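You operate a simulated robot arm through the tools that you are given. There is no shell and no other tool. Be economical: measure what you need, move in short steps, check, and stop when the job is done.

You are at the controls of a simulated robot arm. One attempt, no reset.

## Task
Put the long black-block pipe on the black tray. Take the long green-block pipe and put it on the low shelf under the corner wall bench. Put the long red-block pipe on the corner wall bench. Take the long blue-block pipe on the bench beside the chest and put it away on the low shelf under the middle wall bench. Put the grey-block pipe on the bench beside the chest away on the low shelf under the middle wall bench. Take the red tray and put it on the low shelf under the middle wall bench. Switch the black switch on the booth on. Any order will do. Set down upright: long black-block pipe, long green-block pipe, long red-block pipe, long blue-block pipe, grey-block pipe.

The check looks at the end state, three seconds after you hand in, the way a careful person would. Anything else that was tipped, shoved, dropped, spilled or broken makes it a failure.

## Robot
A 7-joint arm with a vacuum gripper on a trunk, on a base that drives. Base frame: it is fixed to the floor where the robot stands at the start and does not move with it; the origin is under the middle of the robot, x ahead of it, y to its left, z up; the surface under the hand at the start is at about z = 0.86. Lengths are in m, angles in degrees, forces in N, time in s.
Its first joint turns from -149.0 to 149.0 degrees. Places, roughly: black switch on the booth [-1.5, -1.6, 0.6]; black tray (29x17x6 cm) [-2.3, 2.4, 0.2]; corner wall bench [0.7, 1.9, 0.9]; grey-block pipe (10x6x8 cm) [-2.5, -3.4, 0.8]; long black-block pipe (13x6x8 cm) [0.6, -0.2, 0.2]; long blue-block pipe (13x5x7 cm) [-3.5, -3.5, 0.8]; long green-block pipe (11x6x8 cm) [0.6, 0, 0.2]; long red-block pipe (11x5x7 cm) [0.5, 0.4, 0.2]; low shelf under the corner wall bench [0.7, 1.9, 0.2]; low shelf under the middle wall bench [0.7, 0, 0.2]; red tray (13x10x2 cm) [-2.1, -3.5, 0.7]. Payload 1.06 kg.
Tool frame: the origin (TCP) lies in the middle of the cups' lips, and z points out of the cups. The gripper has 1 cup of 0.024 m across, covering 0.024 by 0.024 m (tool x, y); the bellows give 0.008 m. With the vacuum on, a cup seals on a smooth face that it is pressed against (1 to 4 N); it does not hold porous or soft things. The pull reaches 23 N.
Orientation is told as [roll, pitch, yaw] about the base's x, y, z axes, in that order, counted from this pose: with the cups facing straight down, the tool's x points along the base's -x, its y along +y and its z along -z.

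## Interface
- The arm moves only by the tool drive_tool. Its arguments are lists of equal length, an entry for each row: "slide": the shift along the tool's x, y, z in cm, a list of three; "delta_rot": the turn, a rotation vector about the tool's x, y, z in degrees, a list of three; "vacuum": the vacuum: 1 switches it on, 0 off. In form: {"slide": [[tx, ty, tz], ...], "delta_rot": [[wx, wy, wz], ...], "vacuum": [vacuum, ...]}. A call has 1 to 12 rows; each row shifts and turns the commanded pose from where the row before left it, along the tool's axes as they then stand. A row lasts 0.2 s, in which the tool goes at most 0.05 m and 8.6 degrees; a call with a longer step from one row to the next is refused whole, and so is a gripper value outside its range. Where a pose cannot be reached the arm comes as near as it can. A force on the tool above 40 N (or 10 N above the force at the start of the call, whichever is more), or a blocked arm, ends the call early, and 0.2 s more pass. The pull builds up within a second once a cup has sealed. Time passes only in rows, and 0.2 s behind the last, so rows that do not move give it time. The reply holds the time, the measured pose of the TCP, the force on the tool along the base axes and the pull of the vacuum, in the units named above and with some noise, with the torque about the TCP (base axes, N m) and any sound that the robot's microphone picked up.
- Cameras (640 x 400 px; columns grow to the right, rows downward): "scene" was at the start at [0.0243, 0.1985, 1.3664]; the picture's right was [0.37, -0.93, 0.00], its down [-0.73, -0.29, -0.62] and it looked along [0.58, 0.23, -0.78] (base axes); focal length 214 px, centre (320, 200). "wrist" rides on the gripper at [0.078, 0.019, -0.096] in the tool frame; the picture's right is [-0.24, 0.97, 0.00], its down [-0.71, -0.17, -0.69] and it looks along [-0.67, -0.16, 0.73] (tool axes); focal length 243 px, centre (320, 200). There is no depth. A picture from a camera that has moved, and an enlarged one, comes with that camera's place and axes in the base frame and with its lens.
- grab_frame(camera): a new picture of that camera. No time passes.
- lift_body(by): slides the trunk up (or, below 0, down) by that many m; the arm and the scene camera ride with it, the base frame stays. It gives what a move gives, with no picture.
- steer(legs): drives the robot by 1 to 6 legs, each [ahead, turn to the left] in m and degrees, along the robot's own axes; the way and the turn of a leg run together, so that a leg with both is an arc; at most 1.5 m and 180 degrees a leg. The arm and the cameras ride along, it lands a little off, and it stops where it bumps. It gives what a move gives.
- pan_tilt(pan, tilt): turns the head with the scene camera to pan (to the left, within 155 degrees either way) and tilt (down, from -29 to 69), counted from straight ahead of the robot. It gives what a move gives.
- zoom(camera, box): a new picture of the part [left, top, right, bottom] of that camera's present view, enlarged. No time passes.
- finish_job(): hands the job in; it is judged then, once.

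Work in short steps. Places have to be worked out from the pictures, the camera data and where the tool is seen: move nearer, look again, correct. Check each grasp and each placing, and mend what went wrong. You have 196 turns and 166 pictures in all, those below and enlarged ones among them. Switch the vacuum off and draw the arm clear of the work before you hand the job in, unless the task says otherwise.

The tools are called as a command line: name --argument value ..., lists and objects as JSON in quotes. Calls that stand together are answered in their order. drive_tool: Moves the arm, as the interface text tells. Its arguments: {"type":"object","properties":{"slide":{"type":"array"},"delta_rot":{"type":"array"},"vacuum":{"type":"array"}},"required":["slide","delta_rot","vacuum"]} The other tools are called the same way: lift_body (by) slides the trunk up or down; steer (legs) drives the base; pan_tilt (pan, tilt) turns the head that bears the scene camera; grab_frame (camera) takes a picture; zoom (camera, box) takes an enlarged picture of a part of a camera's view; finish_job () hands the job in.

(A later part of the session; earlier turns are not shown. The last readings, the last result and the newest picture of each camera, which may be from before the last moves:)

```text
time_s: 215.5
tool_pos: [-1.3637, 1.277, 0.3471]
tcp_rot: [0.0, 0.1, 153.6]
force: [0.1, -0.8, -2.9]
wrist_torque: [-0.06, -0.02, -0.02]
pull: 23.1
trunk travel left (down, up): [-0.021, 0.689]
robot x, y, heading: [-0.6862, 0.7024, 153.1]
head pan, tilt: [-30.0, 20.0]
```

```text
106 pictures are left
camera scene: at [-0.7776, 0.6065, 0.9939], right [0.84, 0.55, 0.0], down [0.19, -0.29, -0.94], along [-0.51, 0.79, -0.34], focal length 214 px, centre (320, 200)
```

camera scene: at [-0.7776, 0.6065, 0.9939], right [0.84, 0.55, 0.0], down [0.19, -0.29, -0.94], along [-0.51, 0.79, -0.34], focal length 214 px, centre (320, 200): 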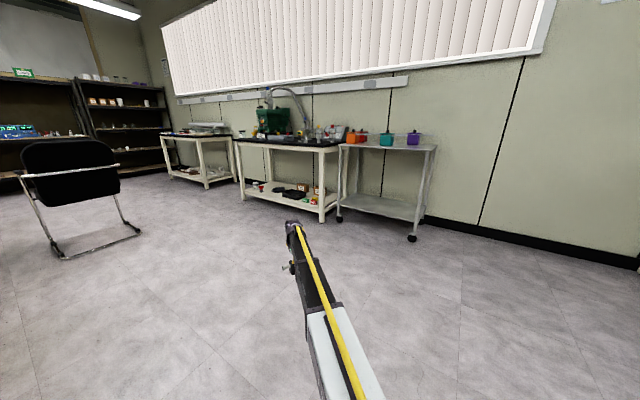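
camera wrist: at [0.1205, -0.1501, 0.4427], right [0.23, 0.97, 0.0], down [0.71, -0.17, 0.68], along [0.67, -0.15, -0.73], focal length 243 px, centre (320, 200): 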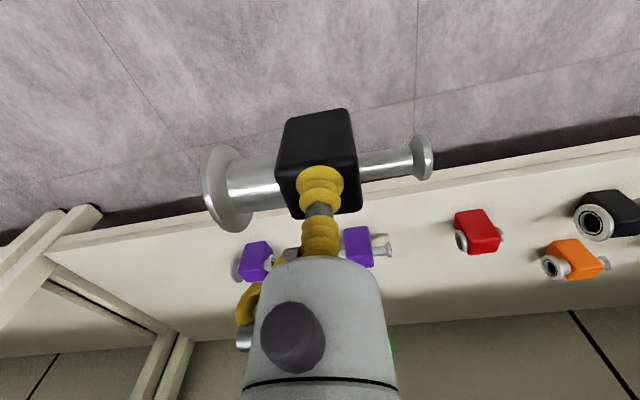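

zoom --camera "scene" --box '[230, 130, 350, 230]'

```text
4.00 times, centred on (290, 180) of scene
camera zoom: at [-0.7776, 0.6065, 0.9939], right [0.84, 0.55, 0.0], down [0.19, -0.29, -0.94], along [-0.51, 0.79, -0.34], focal length 858 px, centre (440, 280)
```

zoom: 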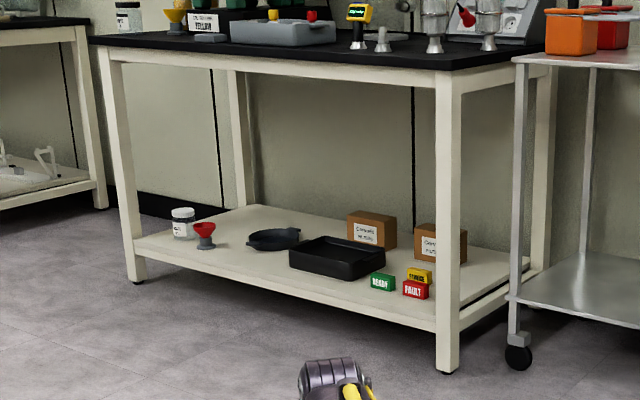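

The black tray is on that bench's low shelf around (-2.32, 2.44). I drive closer and turn to face it.

steer --legs '[[1.45, 0]]'

steer --legs '[[0, -62]]'

pan_tilt --pan 10 --tilt 30

grab_frame --camera "scene"

```text
time_s: 222.5
tool_pos: [-2.6136, 1.9366, 0.3467]
tcp_rot: [0.1, 0.0, 152.7]
force: [-0.3, -0.1, -3.7]
wrist_torque: [-0.05, -0.06, -0.02]
pull: 22.3
trunk travel left (down, up): [-0.021, 0.689]
robot x, y, heading: [-1.9452, 1.3476, 152.4]
head pan, tilt: [-30.0, 20.0]
```

```text
time_s: 225.6
tool_pos: [-1.7539, 2.2157, 0.3478]
tcp_rot: [-0.1, 0.0, 91.6]
force: [0.2, 0.1, -2.6]
wrist_torque: [-0.05, 0.04, 0.0]
pull: 23.5
trunk travel left (down, up): [-0.021, 0.689]
robot x, y, heading: [-1.9468, 1.3478, 91.4]
head pan, tilt: [-30.0, 20.0]
```

```text
time_s: 226.7
tool_pos: [-1.754, 2.2158, 0.3472]
tcp_rot: [0.1, 0.1, 91.6]
force: [-0.1, 0.0, -3.8]
wrist_torque: [-0.02, 0.02, 0.01]
pull: 22.5
trunk travel left (down, up): [-0.021, 0.689]
robot x, y, heading: [-1.9477, 1.3471, 91.0]
head pan, tilt: [10.0, 30.0]
```

```text
104 pictures are left
camera scene: at [-2.1335, 1.3894, 0.9779], right [0.98, 0.19, 0.0], down [0.1, -0.49, -0.87], along [-0.17, 0.85, -0.5], focal length 214 px, centre (320, 200)
```

scene: 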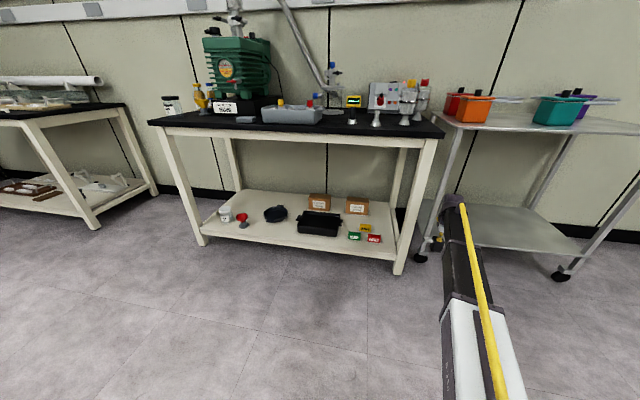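

I swing the arm left (away from the trolley), pulling back slightly, then zoom on the tray.

drive_tool --slide '[[1.2, 4.7, 0], [1.2, 4.7, 0], [1.2, 4.7, 0], [1.2, 4.7, 0], [1.2, 4.7, 0], [1.2, 4.7, 0], [1.2, 4.7, 0], [1.2, 4.7, 0], [1.2, 4.7, 0], [1.2, 4.7, 0], [1.2, 4.7, 0], [0, 4.7, 0]]' --delta_rot '[[0, 0, 0], [0, 0, 0], [0, 0, 0], [0, 0, 0], [0, 0, 0], [0, 0, 0], [0, 0, 0], [0, 0, 0], [0, 0, 0], [0, 0, 0], [0, 0, 0], [0, 0, 0]]' --vacuum '[1, 1, 1, 1, 1, 1, 1, 1, 1, 1, 1, 1]'

zoom --camera "scene" --box '[210, 180, 410, 280]'

grab_frame --camera "wrist"

```text
time_s: 229.3
tool_pos: [-2.3163, 2.0688, 0.3479]
tcp_rot: [0.0, 0.1, 91.7]
force: [0.8, 0.0, -3.3]
wrist_torque: [-0.02, 0.03, -0.03]
pull: 22.8
trunk travel left (down, up): [-0.021, 0.689]
robot x, y, heading: [-1.9482, 1.3449, 91.2]
head pan, tilt: [10.0, 30.0]
```

```text
3.20 times, centred on (310, 230) of scene
camera zoom: at [-2.1337, 1.3894, 0.9779], right [0.98, 0.19, 0.0], down [0.1, -0.49, -0.87], along [-0.17, 0.85, -0.5], focal length 686 px, centre (352, 104)
```

zoom: 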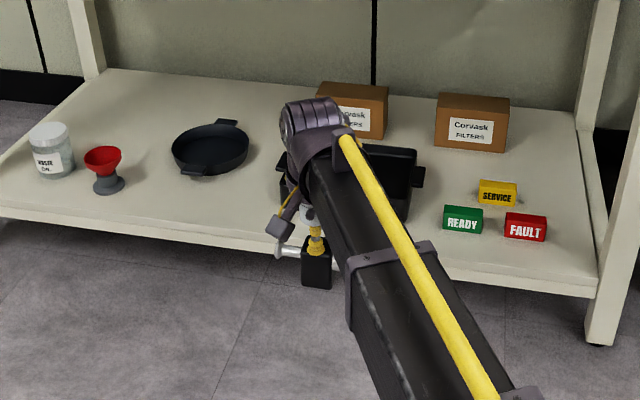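

```text
102 pictures are left
camera wrist: at [-2.3321, 1.9891, 0.4435], right [-0.98, 0.21, 0.0], down [0.15, 0.71, 0.68], along [0.14, 0.67, -0.73], focal length 243 px, centre (320, 200)
```

wrist: 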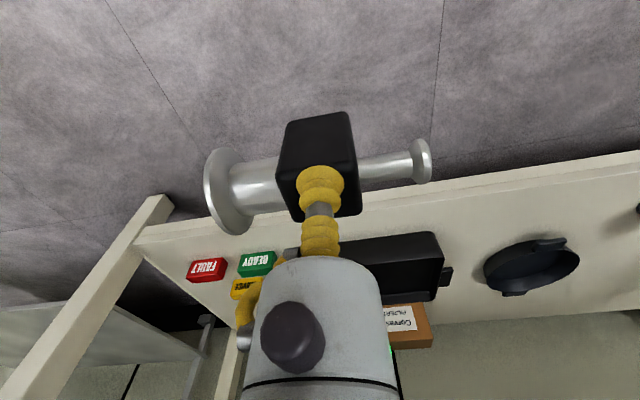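

The tray centre is at about (-2.34, 2.40). I drive ahead 0.22 m and look again.

steer --legs '[[0.22, 0]]'

grab_frame --camera "wrist"

zoom --camera "scene" --box '[190, 190, 430, 310]'

```text
time_s: 231.0
tool_pos: [-2.318, 2.2871, 0.3486]
tcp_rot: [0.0, 0.1, 91.7]
force: [-0.6, 0.2, -2.2]
wrist_torque: [-0.01, 0.01, -0.01]
pull: 23.4
trunk travel left (down, up): [-0.021, 0.689]
robot x, y, heading: [-1.9515, 1.5694, 91.2]
head pan, tilt: [10.0, 30.0]
```

```text
101 pictures are left
camera wrist: at [-2.3351, 2.209, 0.4435], right [-0.98, 0.21, 0.0], down [0.15, 0.71, 0.68], along [0.14, 0.67, -0.73], focal length 243 px, centre (320, 200)
```

wrist: 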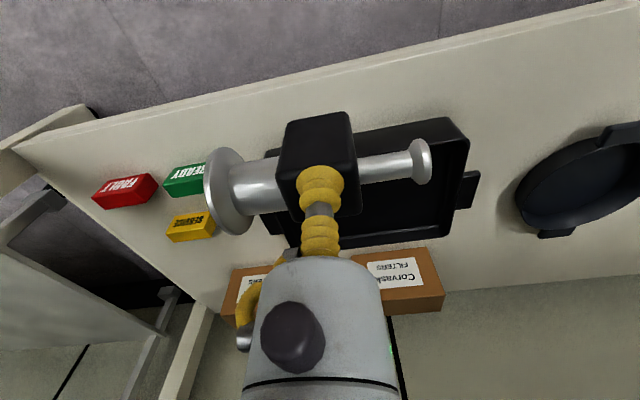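

```text
2.67 times, centred on (310, 250) of scene
camera zoom: at [-2.138, 1.6092, 0.9779], right [0.98, 0.19, 0.0], down [0.1, -0.49, -0.87], along [-0.17, 0.85, -0.5], focal length 572 px, centre (347, 67)
```

zoom: 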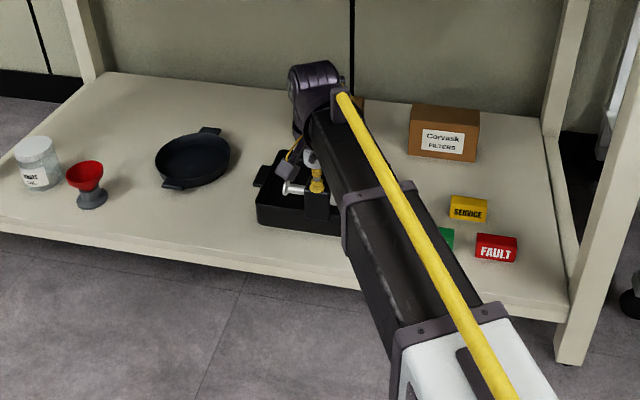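

Tray rim centre computes to (-2.345, 2.431). I drive 0.1 m further and move the tool the remaining way.

steer --legs '[[0.1, 0]]'

drive_tool --slide '[[-2.2, 1, 0], [-2.2, 1, 0], [0, 0, 0]]' --delta_rot '[[0, 0, 0], [0, 0, 0], [0, 0, 0]]' --vacuum '[1, 1, 1]'

grab_frame --camera "wrist"

zoom --camera "scene" --box '[190, 190, 430, 310]'

```text
time_s: 232.1
tool_pos: [-2.3233, 2.3865, 0.3498]
tcp_rot: [0.1, 0.2, 91.7]
force: [-0.7, 0.3, -2.9]
wrist_torque: [-0.02, 0.05, 0.01]
pull: 22.9
trunk travel left (down, up): [-0.021, 0.689]
robot x, y, heading: [-1.9523, 1.6658, 91.1]
head pan, tilt: [10.0, 30.0]
```

```text
time_s: 232.9
tool_pos: [-2.3437, 2.4305, 0.3496]
tcp_rot: [0.0, 0.1, 91.7]
force: [-0.1, -0.1, -2.4]
wrist_torque: [-0.02, 0.03, -0.02]
pull: 22.7
trunk travel left (down, up): [-0.021, 0.689]
robot x, y, heading: [-1.9556, 1.6684, 91.3]
head pan, tilt: [10.0, 30.0]
```

```text
99 pictures are left
camera wrist: at [-2.3596, 2.3507, 0.4436], right [-0.98, 0.21, 0.0], down [0.15, 0.71, 0.68], along [0.14, 0.67, -0.73], focal length 243 px, centre (320, 200)
```

wrist: 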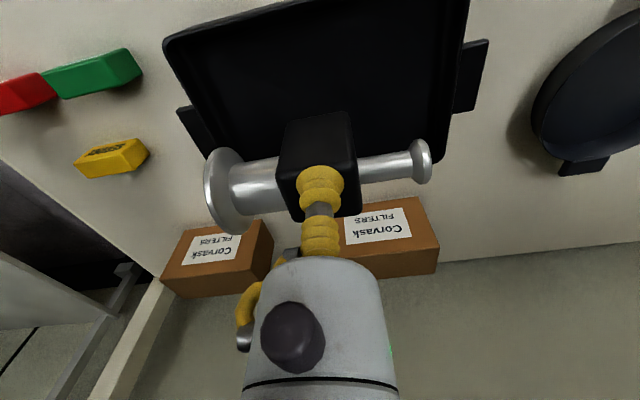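

```text
2.67 times, centred on (310, 250) of scene
camera zoom: at [-2.1402, 1.7084, 0.9778], right [0.98, 0.2, 0.0], down [0.1, -0.49, -0.87], along [-0.17, 0.85, -0.5], focal length 572 px, centre (347, 67)
```

zoom: 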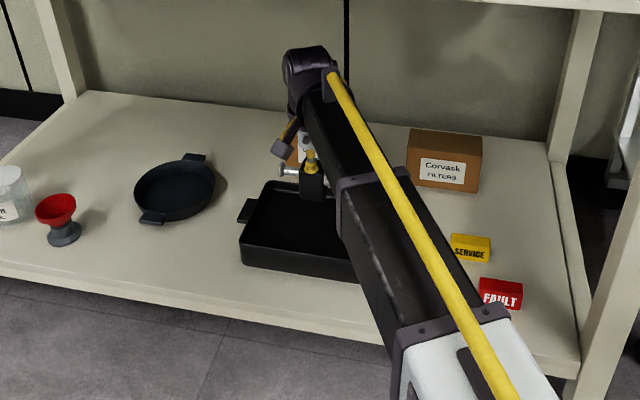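

The tray centre lies right under the tool. I lower toward the tray floor.

drive_tool --slide '[[0, 0, 4], [0, 0, 3], [0, 0, 2], [0, 0, 0]]' --delta_rot '[[0, 0, 0], [0, 0, 0], [0, 0, 0], [0, 0, 0]]' --vacuum '[1, 1, 1, 1]'

grab_frame --camera "wrist"

```text
time_s: 233.9
tool_pos: [-2.3452, 2.4299, 0.2605]
tcp_rot: [0.1, 0.0, 91.6]
force: [-1.0, -3.5, 5.9]
wrist_torque: [0.02, -0.05, 0.0]
pull: 22.6
trunk travel left (down, up): [-0.021, 0.689]
robot x, y, heading: [-1.9526, 1.6694, 91.3]
head pan, tilt: [10.0, 30.0]
```

```text
97 pictures are left
camera wrist: at [-2.3601, 2.35, 0.3553], right [-0.98, 0.21, 0.0], down [0.15, 0.71, 0.68], along [0.14, 0.67, -0.73], focal length 243 px, centre (320, 200)
```

wrist: 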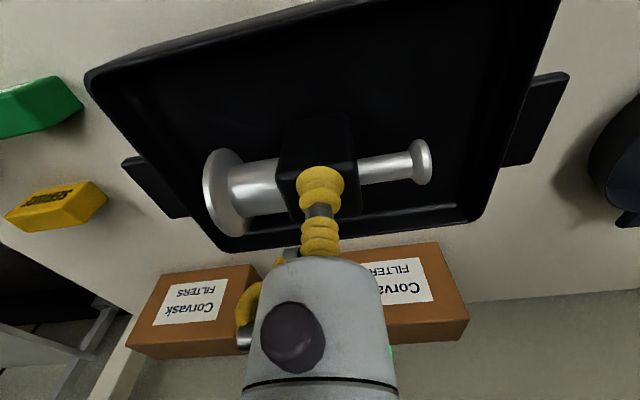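

Contact came at z=0.26, earlier than I expected, with some sideways force. I look closer before going on.

zoom --camera "scene" --box '[260, 230, 350, 300]'

zoom --camera "wrist" --box '[180, 100, 460, 260]'

```text
5.71 times, centred on (305, 265) of scene
camera zoom: at [-2.1399, 1.7077, 0.9781], right [0.98, 0.2, 0.0], down [0.1, -0.49, -0.87], along [-0.17, 0.85, -0.5], focal length 1226 px, centre (406, -171)
```

zoom: 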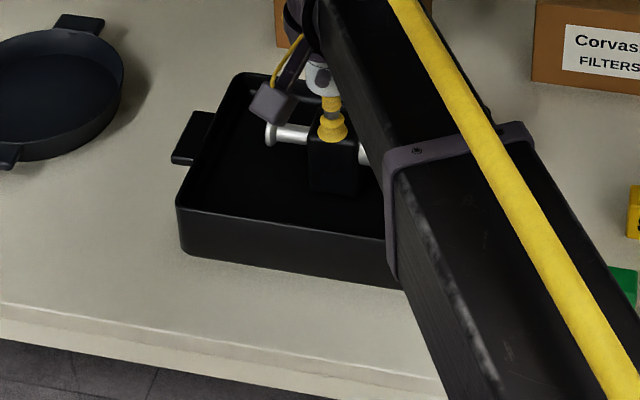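

```text
2.29 times, centred on (320, 180) of wrist
camera zoom: at [-2.3601, 2.35, 0.3553], right [-0.98, 0.21, 0.0], down [0.15, 0.71, 0.68], along [0.14, 0.67, -0.73], focal length 555 px, centre (320, 246)
```

zoom: 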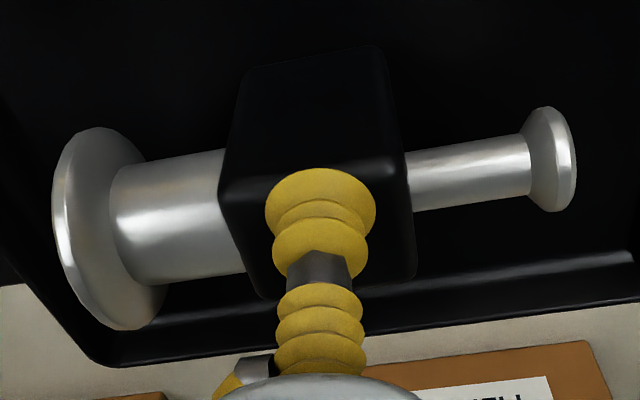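

The pipe sits inside the tray, block on the floor. I relieve the press and release, then check.

drive_tool --slide '[[0, 0, -0.2], [0, 0, 0], [0, 0, 0], [0, 0, 0], [0, 0, 0], [0, 0, -1], [0, 0, -3], [0, 0, -4]]' --delta_rot '[[0, 0, 0], [0, 0, 0], [0, 0, 0], [0, 0, 0], [0, 0, 0], [0, 0, 0], [0, 0, 0], [0, 0, 0]]' --vacuum '[1, 1, 0, 0, 0, 0, 0, 0]'

grab_frame --camera "wrist"

```text
time_s: 235.7
tool_pos: [-2.3433, 2.4288, 0.3419]
tcp_rot: [-0.1, 0.1, 91.6]
force: [0.1, 0.7, 0.4]
wrist_torque: [0.0, 0.0, 0.02]
pull: 0.0
trunk travel left (down, up): [-0.021, 0.689]
robot x, y, heading: [-1.9506, 1.6675, 91.5]
head pan, tilt: [10.0, 30.0]
```

```text
94 pictures are left
camera wrist: at [-2.3598, 2.3497, 0.4371], right [-0.98, 0.21, 0.0], down [0.15, 0.71, 0.68], along [0.14, 0.67, -0.73], focal length 243 px, centre (320, 200)
```

wrist: 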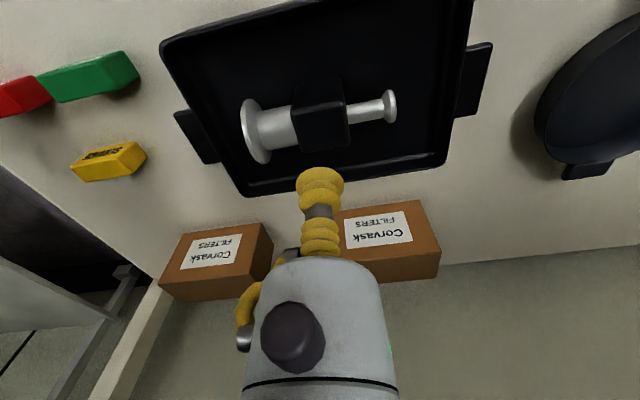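

The black pipe stands upright in the black tray. I back off, centre and retract the arm, and drive to the aisle east of the booth.

steer --legs '[[-0.45, 0]]'

drive_tool --slide '[[1.3, -4.7, 0], [1.3, -4.7, 0], [1.3, -4.7, 0], [1.3, -4.7, 0], [1.3, -4.7, 0], [1.3, -4.7, 0], [1.3, -4.7, 0], [1, -4.7, 0]]' --delta_rot '[[0, 0, 0], [0, 0, 0], [0, 0, 0], [0, 0, 0], [0, 0, 0], [0, 0, 0], [0, 0, 0], [0, 0, 0]]' --vacuum '[0, 0, 0, 0, 0, 0, 0, 0]'

steer --legs '[[0, -117], [0.9, 0], [0.8, 0], [0, -64]]'

pan_tilt --pan -15 --tilt 25

grab_frame --camera "scene"

```text
time_s: 238.5
tool_pos: [-2.3328, 1.9723, 0.3417]
tcp_rot: [0.0, 0.0, 91.6]
force: [0.0, -0.1, 0.4]
wrist_torque: [0.0, -0.02, -0.01]
pull: 0.0
trunk travel left (down, up): [-0.021, 0.689]
robot x, y, heading: [-1.9448, 1.2075, 91.2]
head pan, tilt: [10.0, 30.0]
```

```text
time_s: 240.3
tool_pos: [-1.9567, 1.8819, 0.3415]
tcp_rot: [0.0, 0.1, 91.5]
force: [0.0, 0.4, -0.2]
wrist_torque: [0.02, -0.02, -0.04]
pull: 0.1
trunk travel left (down, up): [-0.021, 0.689]
robot x, y, heading: [-1.9404, 1.2115, 91.2]
head pan, tilt: [10.0, 30.0]
```

```text
time_s: 256.6
tool_pos: [-0.3726, -0.1797, 0.3417]
tcp_rot: [0.0, 0.2, -87.8]
force: [0.3, 0.1, 0.2]
wrist_torque: [0.03, -0.04, -0.01]
pull: 0.1
trunk travel left (down, up): [-0.021, 0.689]
robot x, y, heading: [-0.3912, 0.4914, -88.0]
head pan, tilt: [10.0, 30.0]
```

```text
time_s: 257.5
tool_pos: [-0.3728, -0.1795, 0.3416]
tcp_rot: [0.1, 0.2, -87.9]
force: [0.0, -0.3, 0.3]
wrist_torque: [-0.01, -0.01, 0.01]
pull: 0.2
trunk travel left (down, up): [-0.021, 0.689]
robot x, y, heading: [-0.3948, 0.4914, -88.4]
head pan, tilt: [-15.0, 25.0]
```

```text
93 pictures are left
camera scene: at [-0.2473, 0.4524, 0.9858], right [-0.97, 0.23, 0.0], down [0.1, 0.41, -0.91], along [-0.21, -0.88, -0.42], focal length 214 px, centre (320, 200)
```

scene: 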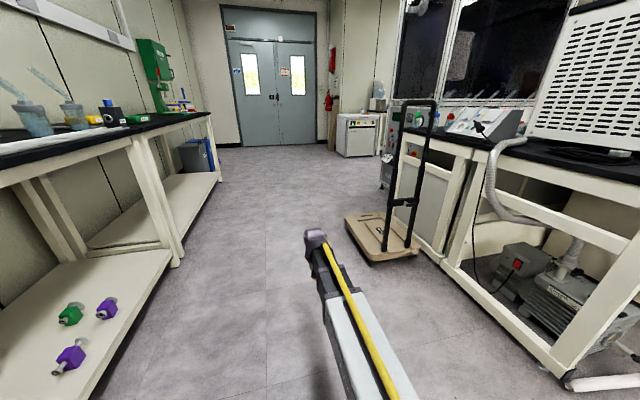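

The aisle is free. I drive south 1.5 m and look at the booth panel.

steer --legs '[[1.5, 0]]'

lift_body --by 0.3

pan_tilt --pan -70 --tilt 25

grab_frame --camera "scene"

```text
time_s: 264.9
tool_pos: [-0.3789, -1.6688, 0.3423]
tcp_rot: [0.0, 0.1, -89.7]
force: [0.6, 0.4, 0.0]
wrist_torque: [-0.02, 0.0, -0.03]
pull: 0.1
trunk travel left (down, up): [-0.021, 0.689]
robot x, y, heading: [-0.3753, -0.9987, -90.1]
head pan, tilt: [-15.0, 25.0]
```

```text
time_s: 267.9
tool_pos: [-0.3779, -1.6687, 0.6434]
tcp_rot: [0.0, 0.1, -89.8]
force: [-0.6, 0.0, -0.2]
wrist_torque: [-0.01, 0.0, -0.01]
pull: 0.0
trunk travel left (down, up): [-0.321, 0.389]
robot x, y, heading: [-0.3777, -0.9996, -90.3]
head pan, tilt: [-15.0, 25.0]
```

```text
time_s: 269.1
tool_pos: [-0.3781, -1.6692, 0.6428]
tcp_rot: [-0.1, 0.1, -89.9]
force: [0.2, -0.3, 0.6]
wrist_torque: [-0.01, 0.01, -0.01]
pull: 0.0
trunk travel left (down, up): [-0.321, 0.389]
robot x, y, heading: [-0.3759, -0.9968, -90.4]
head pan, tilt: [-70.0, 25.0]
```

```text
92 pictures are left
camera scene: at [-0.2931, -0.9839, 1.2859], right [-0.34, 0.94, 0.0], down [0.4, 0.14, -0.91], along [-0.85, -0.31, -0.42], focal length 214 px, centre (320, 200)
```

scene: 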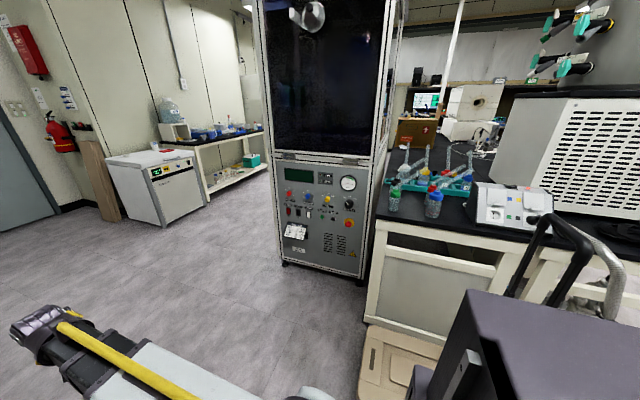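

zoom --camera "scene" --box '[265, 145, 385, 265]'

```text
3.33 times, centred on (325, 205) of scene
camera zoom: at [-0.2931, -0.9839, 1.2859], right [-0.34, 0.94, 0.0], down [0.4, 0.14, -0.91], along [-0.85, -0.31, -0.42], focal length 715 px, centre (303, 183)
```

zoom: 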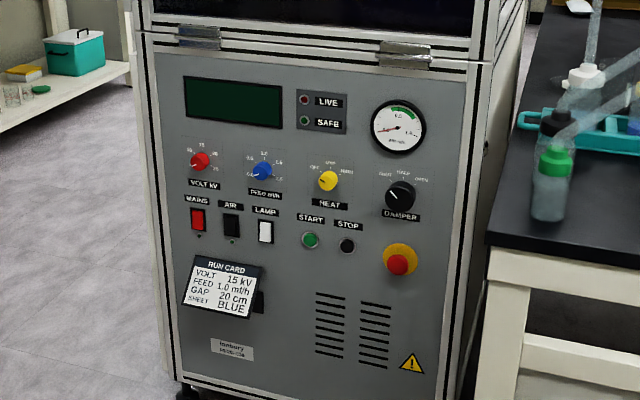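

The black rocker "AIR" is at about (-1.52,-1.60,0.55) on the east-facing panel. I position in front of it, facing west, and pitch the tool forward.

steer --legs '[[0.6, 0], [0, -90]]'

drive_tool --slide '[[0, 0, 0], [0, 0, 0], [0, 0, 0], [0, 0, 0], [0, 0, 0], [0, 0, 0], [0, 0, 0], [0, 0, 0], [0, 0, 0], [0, 0, 0], [0, 0, 0]]' --delta_rot '[[0, -8.2, 0], [0, -8.2, 0], [0, -8.2, 0], [0, -8.2, 0], [0, -8.2, 0], [0, -8.2, 0], [0, -8.2, 0], [0, -8.2, 0], [0, -8.2, 0], [0, -8.2, 0], [0, -8, 0]]' --vacuum '[0, 0, 0, 0, 0, 0, 0, 0, 0, 0, 0]'

pan_tilt --pan 0 --tilt 30

grab_frame --camera "scene"

grab_frame --camera "wrist"

```text
time_s: 276.4
tool_pos: [-1.0507, -1.5627, 0.6411]
tcp_rot: [0.0, 0.2, 177.1]
force: [0.2, -0.1, -0.1]
wrist_torque: [0.0, 0.02, 0.0]
pull: 0.1
trunk travel left (down, up): [-0.321, 0.389]
robot x, y, heading: [-0.3829, -1.6001, 176.8]
head pan, tilt: [-70.0, 25.0]
```

```text
time_s: 278.8
tool_pos: [-1.0836, -1.5625, 0.6379]
tcp_rot: [139.6, -89.8, 37.5]
force: [0.4, 0.2, 0.2]
wrist_torque: [-0.01, 0.01, 0.0]
pull: 0.0
out of reach, approached as far as the arm can: row 6, 7, 8, 9
trunk travel left (down, up): [-0.321, 0.389]
robot x, y, heading: [-0.3819, -1.6009, 176.9]
head pan, tilt: [-70.0, 25.0]
```

```text
time_s: 280.2
tool_pos: [-1.0834, -1.563, 0.6371]
tcp_rot: [12.1, -89.9, 165.2]
force: [1.2, 0.3, 0.3]
wrist_torque: [-0.01, -0.02, 0.02]
pull: 0.0
trunk travel left (down, up): [-0.321, 0.389]
robot x, y, heading: [-0.3788, -1.5992, 176.7]
head pan, tilt: [0.0, 30.0]
```

```text
90 pictures are left
camera scene: at [-0.436, -1.7666, 1.2779], right [0.06, 1.0, 0.0], down [0.5, -0.03, -0.87], along [-0.86, 0.05, -0.5], focal length 214 px, centre (320, 200)
```

scene: 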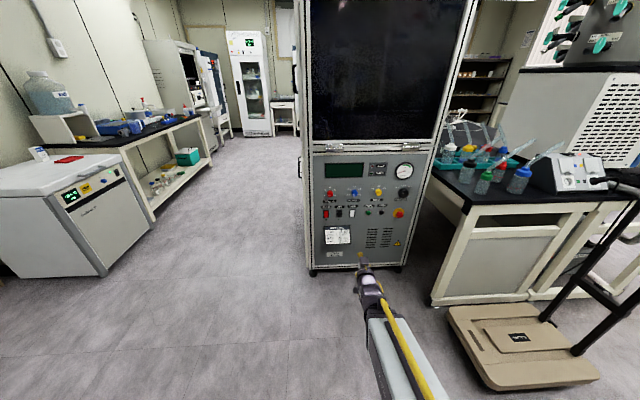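

```text
89 pictures are left
camera wrist: at [-0.9879, -1.5866, 0.5584], right [-0.05, -0.97, 0.24], down [0.69, 0.14, 0.71], along [-0.72, 0.2, 0.66], focal length 243 px, centre (320, 200)
```

wrist: 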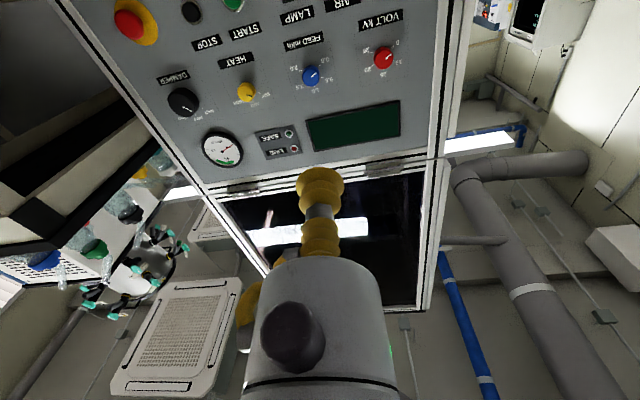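

I zoom on the switches to read the rocker state and place.

zoom --camera "scene" --box '[315, 195, 365, 225]'

zoom --camera "scene" --box '[300, 145, 440, 285]'

```text
12.80 times, centred on (340, 210) of scene
camera zoom: at [-0.436, -1.7666, 1.2779], right [0.06, 1.0, 0.0], down [0.5, -0.03, -0.87], along [-0.86, 0.05, -0.5], focal length 2745 px, centre (64, 72)
```

zoom: 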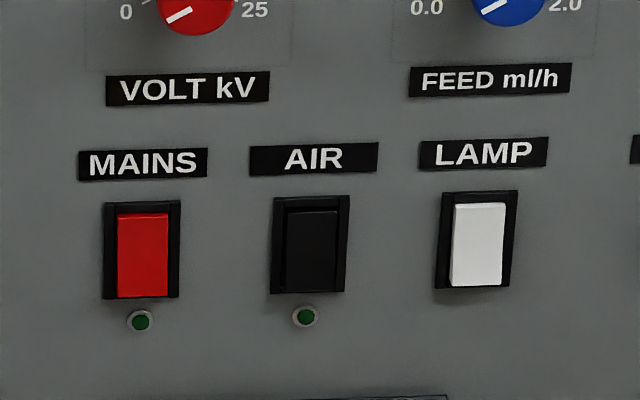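

```text
2.86 times, centred on (370, 215) of scene
camera zoom: at [-0.436, -1.7666, 1.2779], right [0.06, 1.0, 0.0], down [0.5, -0.03, -0.87], along [-0.86, 0.05, -0.5], focal length 613 px, centre (177, 157)
```

zoom: 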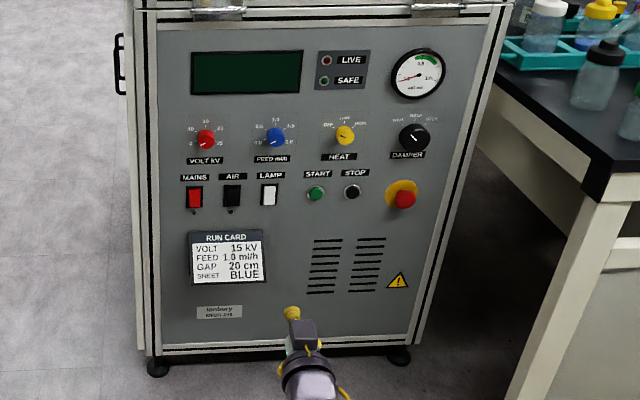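

Triangulated switch centre: (-1.498,-1.587,0.564). I drive 0.28 m ahead and bring the cup in front of its upper half.

steer --legs '[[0.28, 0]]'

drive_tool --slide '[[3, 2.2, 0], [3, 2.2, 0], [0, 0, 3]]' --delta_rot '[[0, 0, 0], [0, 0, 0], [0, 0, 0]]' --vacuum '[0, 0, 0]'

grab_frame --camera "wrist"

grab_frame --camera "scene"

```text
time_s: 282.2
tool_pos: [-1.3647, -1.5461, 0.637]
tcp_rot: [20.8, -89.9, 156.5]
force: [0.3, 0.0, -0.8]
wrist_torque: [0.0, -0.02, 0.01]
pull: 0.0
trunk travel left (down, up): [-0.321, 0.389]
robot x, y, heading: [-0.6629, -1.5846, 176.7]
head pan, tilt: [0.0, 30.0]
```

```text
time_s: 283.0
tool_pos: [-1.399, -1.5897, 0.5772]
tcp_rot: [18.6, -89.9, 158.5]
force: [0.2, 0.6, 0.8]
wrist_torque: [-0.04, -0.02, 0.02]
pull: 0.0
trunk travel left (down, up): [-0.321, 0.389]
robot x, y, heading: [-0.6665, -1.5842, 176.9]
head pan, tilt: [0.0, 30.0]
```

```text
86 pictures are left
camera wrist: at [-1.3028, -1.6152, 0.4982], right [-0.05, -0.97, 0.24], down [0.69, 0.14, 0.71], along [-0.72, 0.2, 0.67], focal length 243 px, centre (320, 200)
```

wrist: 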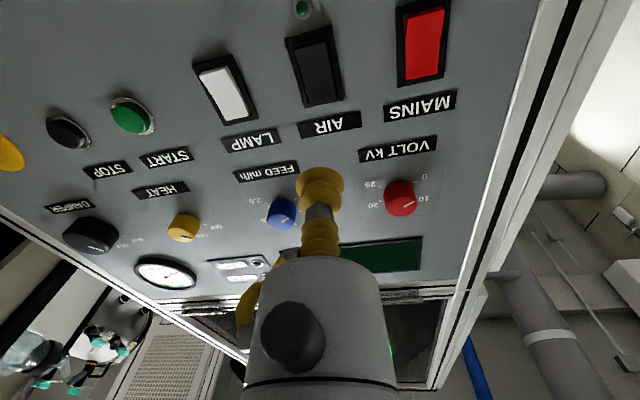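

```text
85 pictures are left
camera scene: at [-0.7181, -1.7508, 1.2779], right [0.06, 1.0, 0.0], down [0.5, -0.03, -0.87], along [-0.86, 0.05, -0.5], focal length 214 px, centre (320, 200)
```

scene: 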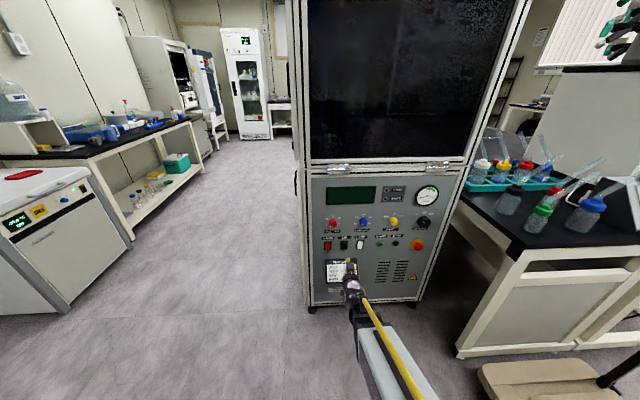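

zoom --camera "wrist" --box '[180, 0, 470, 140]'

zoom --camera "scene" --box '[315, 215, 385, 275]'

```text
2.21 times, centred on (325, 70) of wrist
camera zoom: at [-1.3028, -1.6152, 0.4982], right [-0.05, -0.97, 0.24], down [0.69, 0.14, 0.71], along [-0.72, 0.2, 0.67], focal length 535 px, centre (309, 487)
```

zoom: 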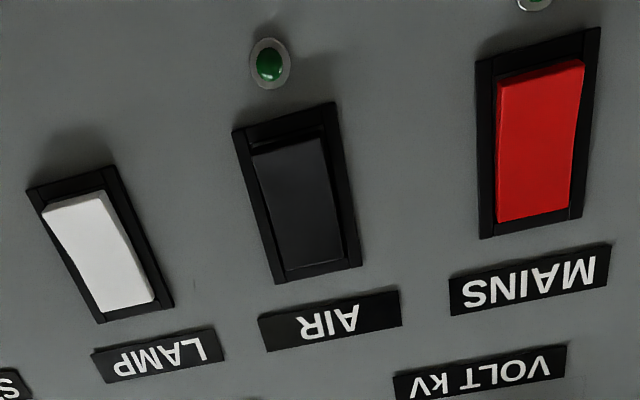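

```text
6.67 times, centred on (350, 245) of scene
camera zoom: at [-0.7181, -1.7508, 1.2779], right [0.06, 1.0, 0.0], down [0.5, -0.03, -0.87], along [-0.86, 0.05, -0.5], focal length 1430 px, centre (120, -100)
```

zoom: 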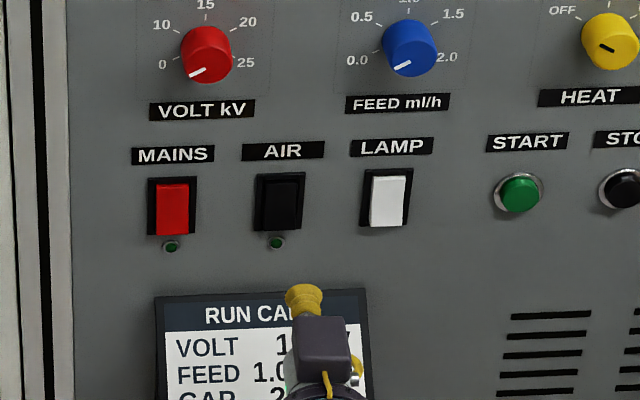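

The red and white rockers have their tops pressed in; the black one has its bottom in (off). The cup aims at the black rocker's upper half; I push forward there.

drive_tool --slide '[[0, 0, 4], [0, 0, 2.5], [0, 0, 0.7], [0, 0, 0.7]]' --delta_rot '[[0, 0, 0], [0, 0, 0], [0, 0, 0], [0, 0, 0]]' --vacuum '[0, 0, 0, 0]'

grab_frame --camera "wrist"

```text
time_s: 284.0
tool_pos: [-1.4756, -1.5864, 0.5767]
tcp_rot: [22.3, -89.9, 155.0]
force: [-1.3, 0.7, 0.5]
wrist_torque: [0.0, 0.01, 0.01]
pull: 0.1
trunk travel left (down, up): [-0.321, 0.389]
robot x, y, heading: [-0.6614, -1.5825, 176.6]
head pan, tilt: [0.0, 30.0]
```

```text
82 pictures are left
camera wrist: at [-1.3808, -1.6099, 0.4978], right [-0.05, -0.97, 0.24], down [0.69, 0.14, 0.71], along [-0.72, 0.2, 0.67], focal length 243 px, centre (320, 200)
```

wrist: 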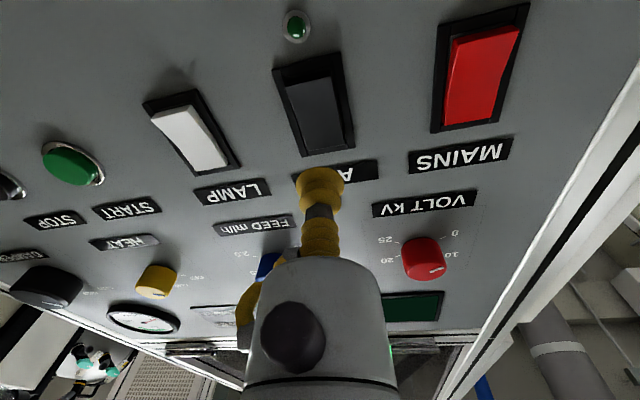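

The aim is about 2 cm high. I lower 2.1 cm and look.

drive_tool --slide '[[2.1, 0, 0]]' --delta_rot '[[0, 0, 0]]' --vacuum '[0]'

grab_frame --camera "wrist"

```text
time_s: 284.4
tool_pos: [-1.4771, -1.5857, 0.5559]
tcp_rot: [51.9, -89.9, 125.5]
force: [0.2, 0.6, 0.2]
wrist_torque: [-0.03, -0.01, 0.04]
pull: 0.0
trunk travel left (down, up): [-0.321, 0.389]
robot x, y, heading: [-0.6628, -1.5867, 176.6]
head pan, tilt: [0.0, 30.0]
```

```text
81 pictures are left
camera wrist: at [-1.3806, -1.6092, 0.477], right [-0.05, -0.97, 0.24], down [0.69, 0.14, 0.71], along [-0.72, 0.2, 0.67], focal length 243 px, centre (320, 200)
```

wrist: 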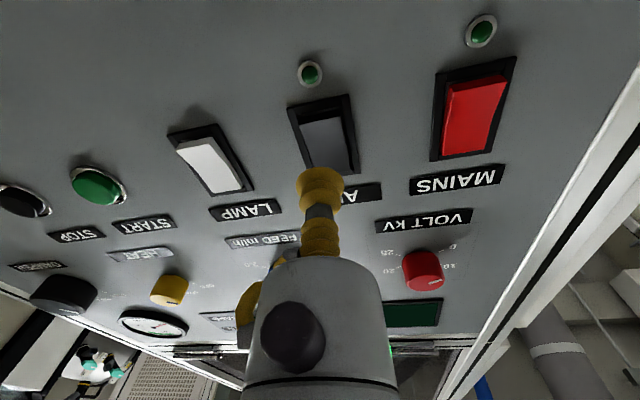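

Now it aims at the upper quarter of the rocker. I push.

drive_tool --slide '[[0, 0, 1], [0, 0, 0.7], [0, 0, 0.5], [0, 0, 0.4]]' --delta_rot '[[0, 0, 0], [0, 0, 0], [0, 0, 0], [0, 0, 0]]' --vacuum '[0, 0, 0, 0]'

drive_tool --slide '[[0, 0, 0.4], [0, 0, 0.4]]' --delta_rot '[[0, 0, 0], [0, 0, 0]]' --vacuum '[0, 0]'

```text
time_s: 285.4
tool_pos: [-1.5022, -1.5846, 0.5551]
tcp_rot: [18.2, -89.9, 159.1]
force: [0.1, 0.4, -0.1]
wrist_torque: [0.02, 0.01, -0.01]
pull: 0.2
trunk travel left (down, up): [-0.321, 0.389]
robot x, y, heading: [-0.6637, -1.5796, 176.8]
head pan, tilt: [0.0, 30.0]
```

```text
time_s: 286.0
tool_pos: [-1.5103, -1.5827, 0.5566]
tcp_rot: [40.2, -90.0, 136.9]
force: [1.6, 0.2, 1.1]
wrist_torque: [-0.03, -0.04, -0.01]
pull: 0.0
trunk travel left (down, up): [-0.321, 0.389]
robot x, y, heading: [-0.6563, -1.5831, 176.5]
head pan, tilt: [0.0, 30.0]
```

Contact is beginning (1.6 N). I push on a little.

drive_tool --slide '[[0, 0, 0.4], [0, 0, 0.4], [0, 0, 0]]' --delta_rot '[[0, 0, 0], [0, 0, 0], [0, 0, 0]]' --vacuum '[0, 0, 0]'

grab_frame --camera "wrist"

```text
time_s: 286.8
tool_pos: [-1.5174, -1.5817, 0.5574]
tcp_rot: [72.6, -90.0, 104.5]
force: [17.1, 4.0, 1.2]
wrist_torque: [0.06, -0.05, 0.12]
pull: 0.1
trunk travel left (down, up): [-0.321, 0.389]
robot x, y, heading: [-0.664, -1.5806, 176.5]
head pan, tilt: [0.0, 30.0]
```

```text
80 pictures are left
camera wrist: at [-1.4221, -1.607, 0.4778], right [-0.05, -0.97, 0.24], down [0.69, 0.14, 0.71], along [-0.72, 0.2, 0.67], focal length 243 px, centre (320, 200)
```

wrist: 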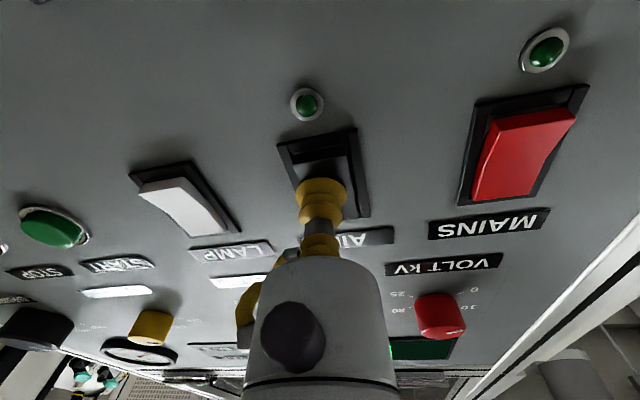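

The cup presses near the rocker's middle. I retract, raise 1.2 cm and push again.

drive_tool --slide '[[0, 0, -1.8], [-1.2, 0, 0], [0, 0, 1], [0, 0, 0.5], [0, 0, 0.4]]' --delta_rot '[[0, 0, 0], [0, 0, 0], [0, 0, 0], [0, 0, 0], [0, 0, 0]]' --vacuum '[0, 0, 0, 0, 0]'

grab_frame --camera "wrist"

```text
time_s: 288.0
tool_pos: [-1.5188, -1.5829, 0.5686]
tcp_rot: [132.6, -90.1, 44.3]
force: [11.0, 3.2, 5.7]
wrist_torque: [0.01, -0.14, 0.1]
pull: 0.2
trunk travel left (down, up): [-0.321, 0.389]
robot x, y, heading: [-0.6662, -1.5813, 176.8]
head pan, tilt: [0.0, 30.0]
```

```text
79 pictures are left
camera wrist: at [-1.4234, -1.6066, 0.4901], right [-0.05, -0.97, 0.24], down [0.69, 0.14, 0.71], along [-0.72, 0.2, 0.67], focal length 243 px, centre (320, 200)
```

wrist: 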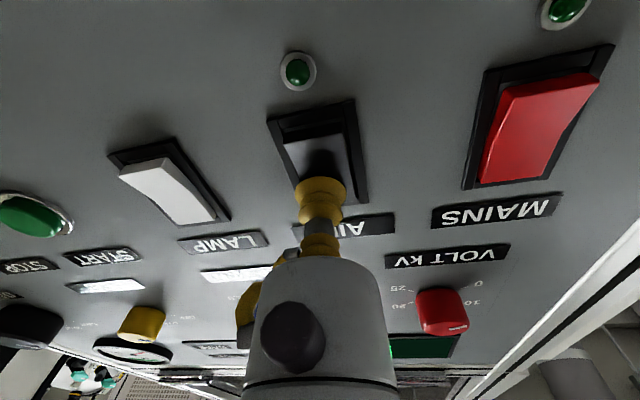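

Now on the upper end. I push a bit harder.

drive_tool --slide '[[0, 0, 0.4], [0, 0, 0.3], [0, 0, 0]]' --delta_rot '[[0, 0, 0], [0, 0, 0], [0, 0, 0]]' --vacuum '[0, 0, 0]'

drive_tool --slide '[[0, 0, -3], [0, 0, -3]]' --delta_rot '[[0, 0, 0], [0, 0, 0]]' --vacuum '[0, 0]'

zoom --camera "wrist" --box '[150, 20, 520, 220]'

```text
time_s: 288.5
tool_pos: [-1.5194, -1.5818, 0.5701]
tcp_rot: [57.4, -89.9, 119.7]
force: [13.4, 1.6, 5.9]
wrist_torque: [-0.05, -0.13, 0.04]
pull: 0.1
trunk travel left (down, up): [-0.321, 0.389]
robot x, y, heading: [-0.664, -1.5864, 176.8]
head pan, tilt: [0.0, 30.0]
stopped in row 2: the force on the tool passed its limit at 44 N (the readings are from after the stop); the commanded pose is now the measured one
```

```text
time_s: 289.1
tool_pos: [-1.4612, -1.5841, 0.5686]
tcp_rot: [20.2, -89.8, 157.1]
force: [-0.6, -0.1, -1.1]
wrist_torque: [-0.02, 0.02, 0.03]
pull: 0.1
trunk travel left (down, up): [-0.321, 0.389]
robot x, y, heading: [-0.6603, -1.5864, 176.9]
head pan, tilt: [0.0, 30.0]
```

```text
1.73 times, centred on (335, 120) of wrist
camera zoom: at [-1.365, -1.6087, 0.4881], right [-0.05, -0.97, 0.24], down [0.69, 0.14, 0.71], along [-0.72, 0.2, 0.66], focal length 420 px, centre (294, 338)
```

zoom: 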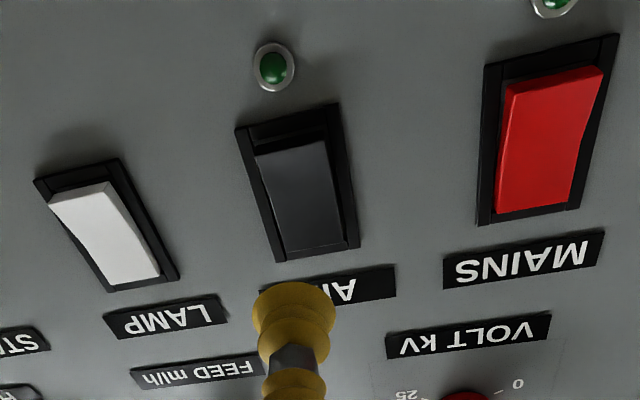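

The top was evidently already in (deeper contact there, dark end-face visible at the bottom), and all three rockers look alike. So I press the lower end and watch the lamp.

drive_tool --slide '[[3.2, 0, 0], [0, 0, 2], [0, 0, 1], [0, 0, 0.6], [0, 0, 0.5], [0, 0, 0.4]]' --delta_rot '[[0, 0, 0], [0, 0, 0], [0, 0, 0], [0, 0, 0], [0, 0, 0], [0, 0, 0]]' --vacuum '[0, 0, 0, 0, 0, 0]'

grab_frame --camera "wrist"

```text
time_s: 290.5
tool_pos: [-1.5062, -1.5833, 0.5359]
tcp_rot: [13.9, -89.9, 163.2]
force: [-0.6, 0.1, 0.2]
wrist_torque: [-0.01, 0.01, 0.0]
pull: 0.1
trunk travel left (down, up): [-0.321, 0.389]
robot x, y, heading: [-0.6569, -1.5838, 176.8]
head pan, tilt: [0.0, 30.0]
```

```text
77 pictures are left
camera wrist: at [-1.4102, -1.6071, 0.4571], right [-0.05, -0.97, 0.24], down [0.69, 0.14, 0.71], along [-0.72, 0.2, 0.66], focal length 243 px, centre (320, 200)
```

wrist: 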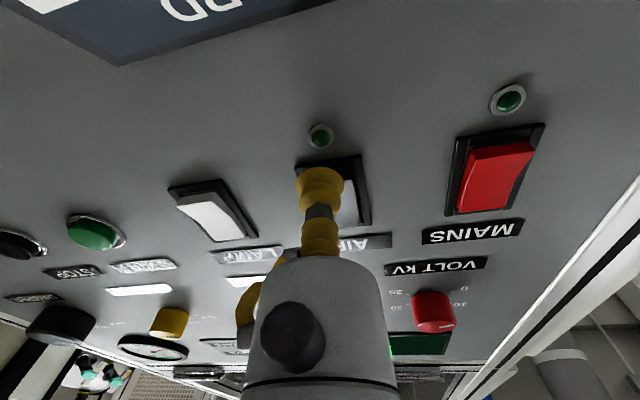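

drive_tool --slide '[[0, 0, 0.4], [0, 0, 0.4], [0, 0, 0.4], [0, 0, 0]]' --delta_rot '[[0, 0, 0], [0, 0, 0], [0, 0, 0], [0, 0, 0]]' --vacuum '[0, 0, 0, 0]'

zoom --camera "wrist" --box '[180, 80, 480, 260]'

```text
time_s: 291.5
tool_pos: [-1.5174, -1.5824, 0.5353]
tcp_rot: [11.4, -89.8, 165.7]
force: [4.7, -0.5, -3.4]
wrist_torque: [0.0, 0.09, -0.01]
pull: 0.1
trunk travel left (down, up): [-0.321, 0.389]
robot x, y, heading: [-0.661, -1.5853, 176.9]
head pan, tilt: [0.0, 30.0]
```

```text
2.13 times, centred on (330, 170) of wrist
camera zoom: at [-1.4217, -1.6067, 0.4567], right [-0.05, -0.97, 0.24], down [0.69, 0.14, 0.71], along [-0.72, 0.2, 0.66], focal length 518 px, centre (299, 264)
```

zoom: 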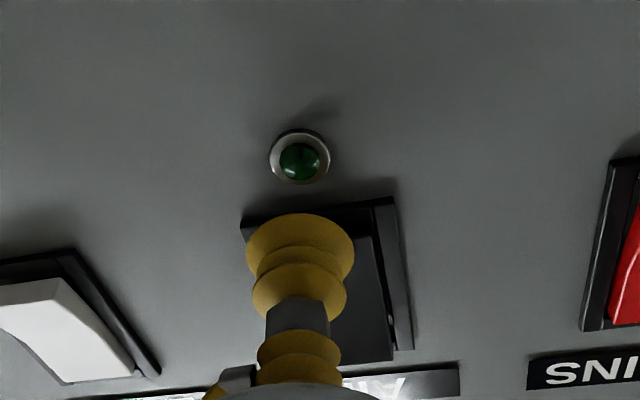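

I retract, shift 0.4 cm sideways and press at the proper upper-half height (z≈0.565), clear of the frame.

drive_tool --slide '[[0, 0, -2], [-3, 0.4, 0], [0, 0, 1], [0, 0, 0.6], [0, 0, 0.4], [0, 0, 0.3], [0, 0, 0.3], [0, 0, 0.3]]' --delta_rot '[[0, 0, 0], [0, 0, 0], [0, 0, 0], [0, 0, 0], [0, 0, 0], [0, 0, 0], [0, 0, 0], [0, 0, 0]]' --vacuum '[0, 0, 0, 0, 0, 0, 0, 0]'

zoom --camera "wrist" --box '[180, 40, 480, 240]'

```text
time_s: 293.2
tool_pos: [-1.5179, -1.5858, 0.5685]
tcp_rot: [114.3, -90.0, 62.6]
force: [13.6, -0.3, 8.9]
wrist_torque: [-0.04, -0.25, 0.02]
pull: 0.1
trunk travel left (down, up): [-0.321, 0.389]
robot x, y, heading: [-0.665, -1.5848, 176.6]
head pan, tilt: [0.0, 30.0]
stopped in row 8: the force on the tool passed its limit at 44 N (the readings are from after the stop); the commanded pose is now the measured one
```

```text
2.00 times, centred on (330, 140) of wrist
camera zoom: at [-1.4234, -1.6102, 0.4895], right [-0.05, -0.97, 0.24], down [0.69, 0.14, 0.71], along [-0.72, 0.2, 0.67], focal length 485 px, centre (300, 320)
```

zoom: 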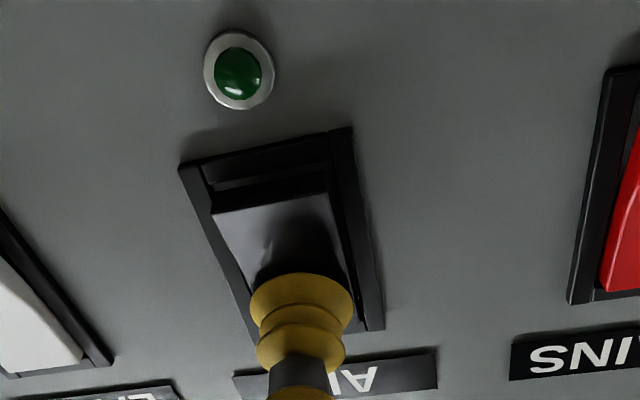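

Here the underside of the rocker's lower end is visible: the lower end stands out. I press the lower half (z≈0.542) firmly.

drive_tool --slide '[[0, 0, -2], [2.7, 0, 0], [0, 0, 1], [0, 0, 0.6], [0, 0, 0.4], [0, 0, 0.3], [0, 0, 0.3], [0, 0, 0.3], [0, 0, 0.3]]' --delta_rot '[[0, 0, 0], [0, 0, 0], [0, 0, 0], [0, 0, 0], [0, 0, 0], [0, 0, 0], [0, 0, 0], [0, 0, 0], [0, 0, 0]]' --vacuum '[0, 0, 0, 0, 0, 0, 0, 0, 0]'

drive_tool --slide '[[0, 0, -3], [-3, 0, -1]]' --delta_rot '[[0, 0, 0], [0, 0, 0]]' --vacuum '[0, 0]'

zoom --camera "wrist" --box '[180, 20, 480, 220]'

```text
time_s: 294.6
tool_pos: [-1.5197, -1.5848, 0.5368]
tcp_rot: [8.4, -89.4, 168.6]
force: [9.3, 0.4, -5.0]
wrist_torque: [0.03, 0.15, 0.03]
pull: 0.1
trunk travel left (down, up): [-0.321, 0.389]
robot x, y, heading: [-0.6591, -1.5852, 176.4]
head pan, tilt: [0.0, 30.0]
stopped in row 6: the force on the tool passed its limit at 44 N (the readings are from after the stop); the commanded pose is now the measured one
```

```text
time_s: 295.2
tool_pos: [-1.4779, -1.5883, 0.5676]
tcp_rot: [11.1, -89.4, 166.0]
force: [-0.5, 0.4, -0.6]
wrist_torque: [0.0, -0.03, 0.0]
pull: 0.1
trunk travel left (down, up): [-0.321, 0.389]
robot x, y, heading: [-0.6646, -1.585, 176.9]
head pan, tilt: [0.0, 30.0]
```

```text
2.00 times, centred on (330, 120) of wrist
camera zoom: at [-1.3827, -1.6127, 0.4894], right [-0.05, -0.97, 0.24], down [0.69, 0.14, 0.71], along [-0.72, 0.2, 0.66], focal length 485 px, centre (300, 360)
```

zoom: 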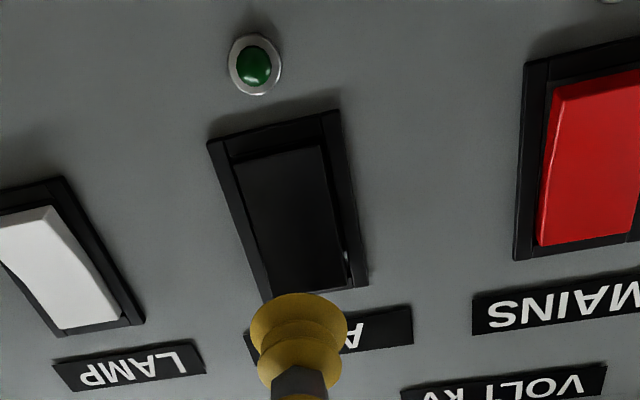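

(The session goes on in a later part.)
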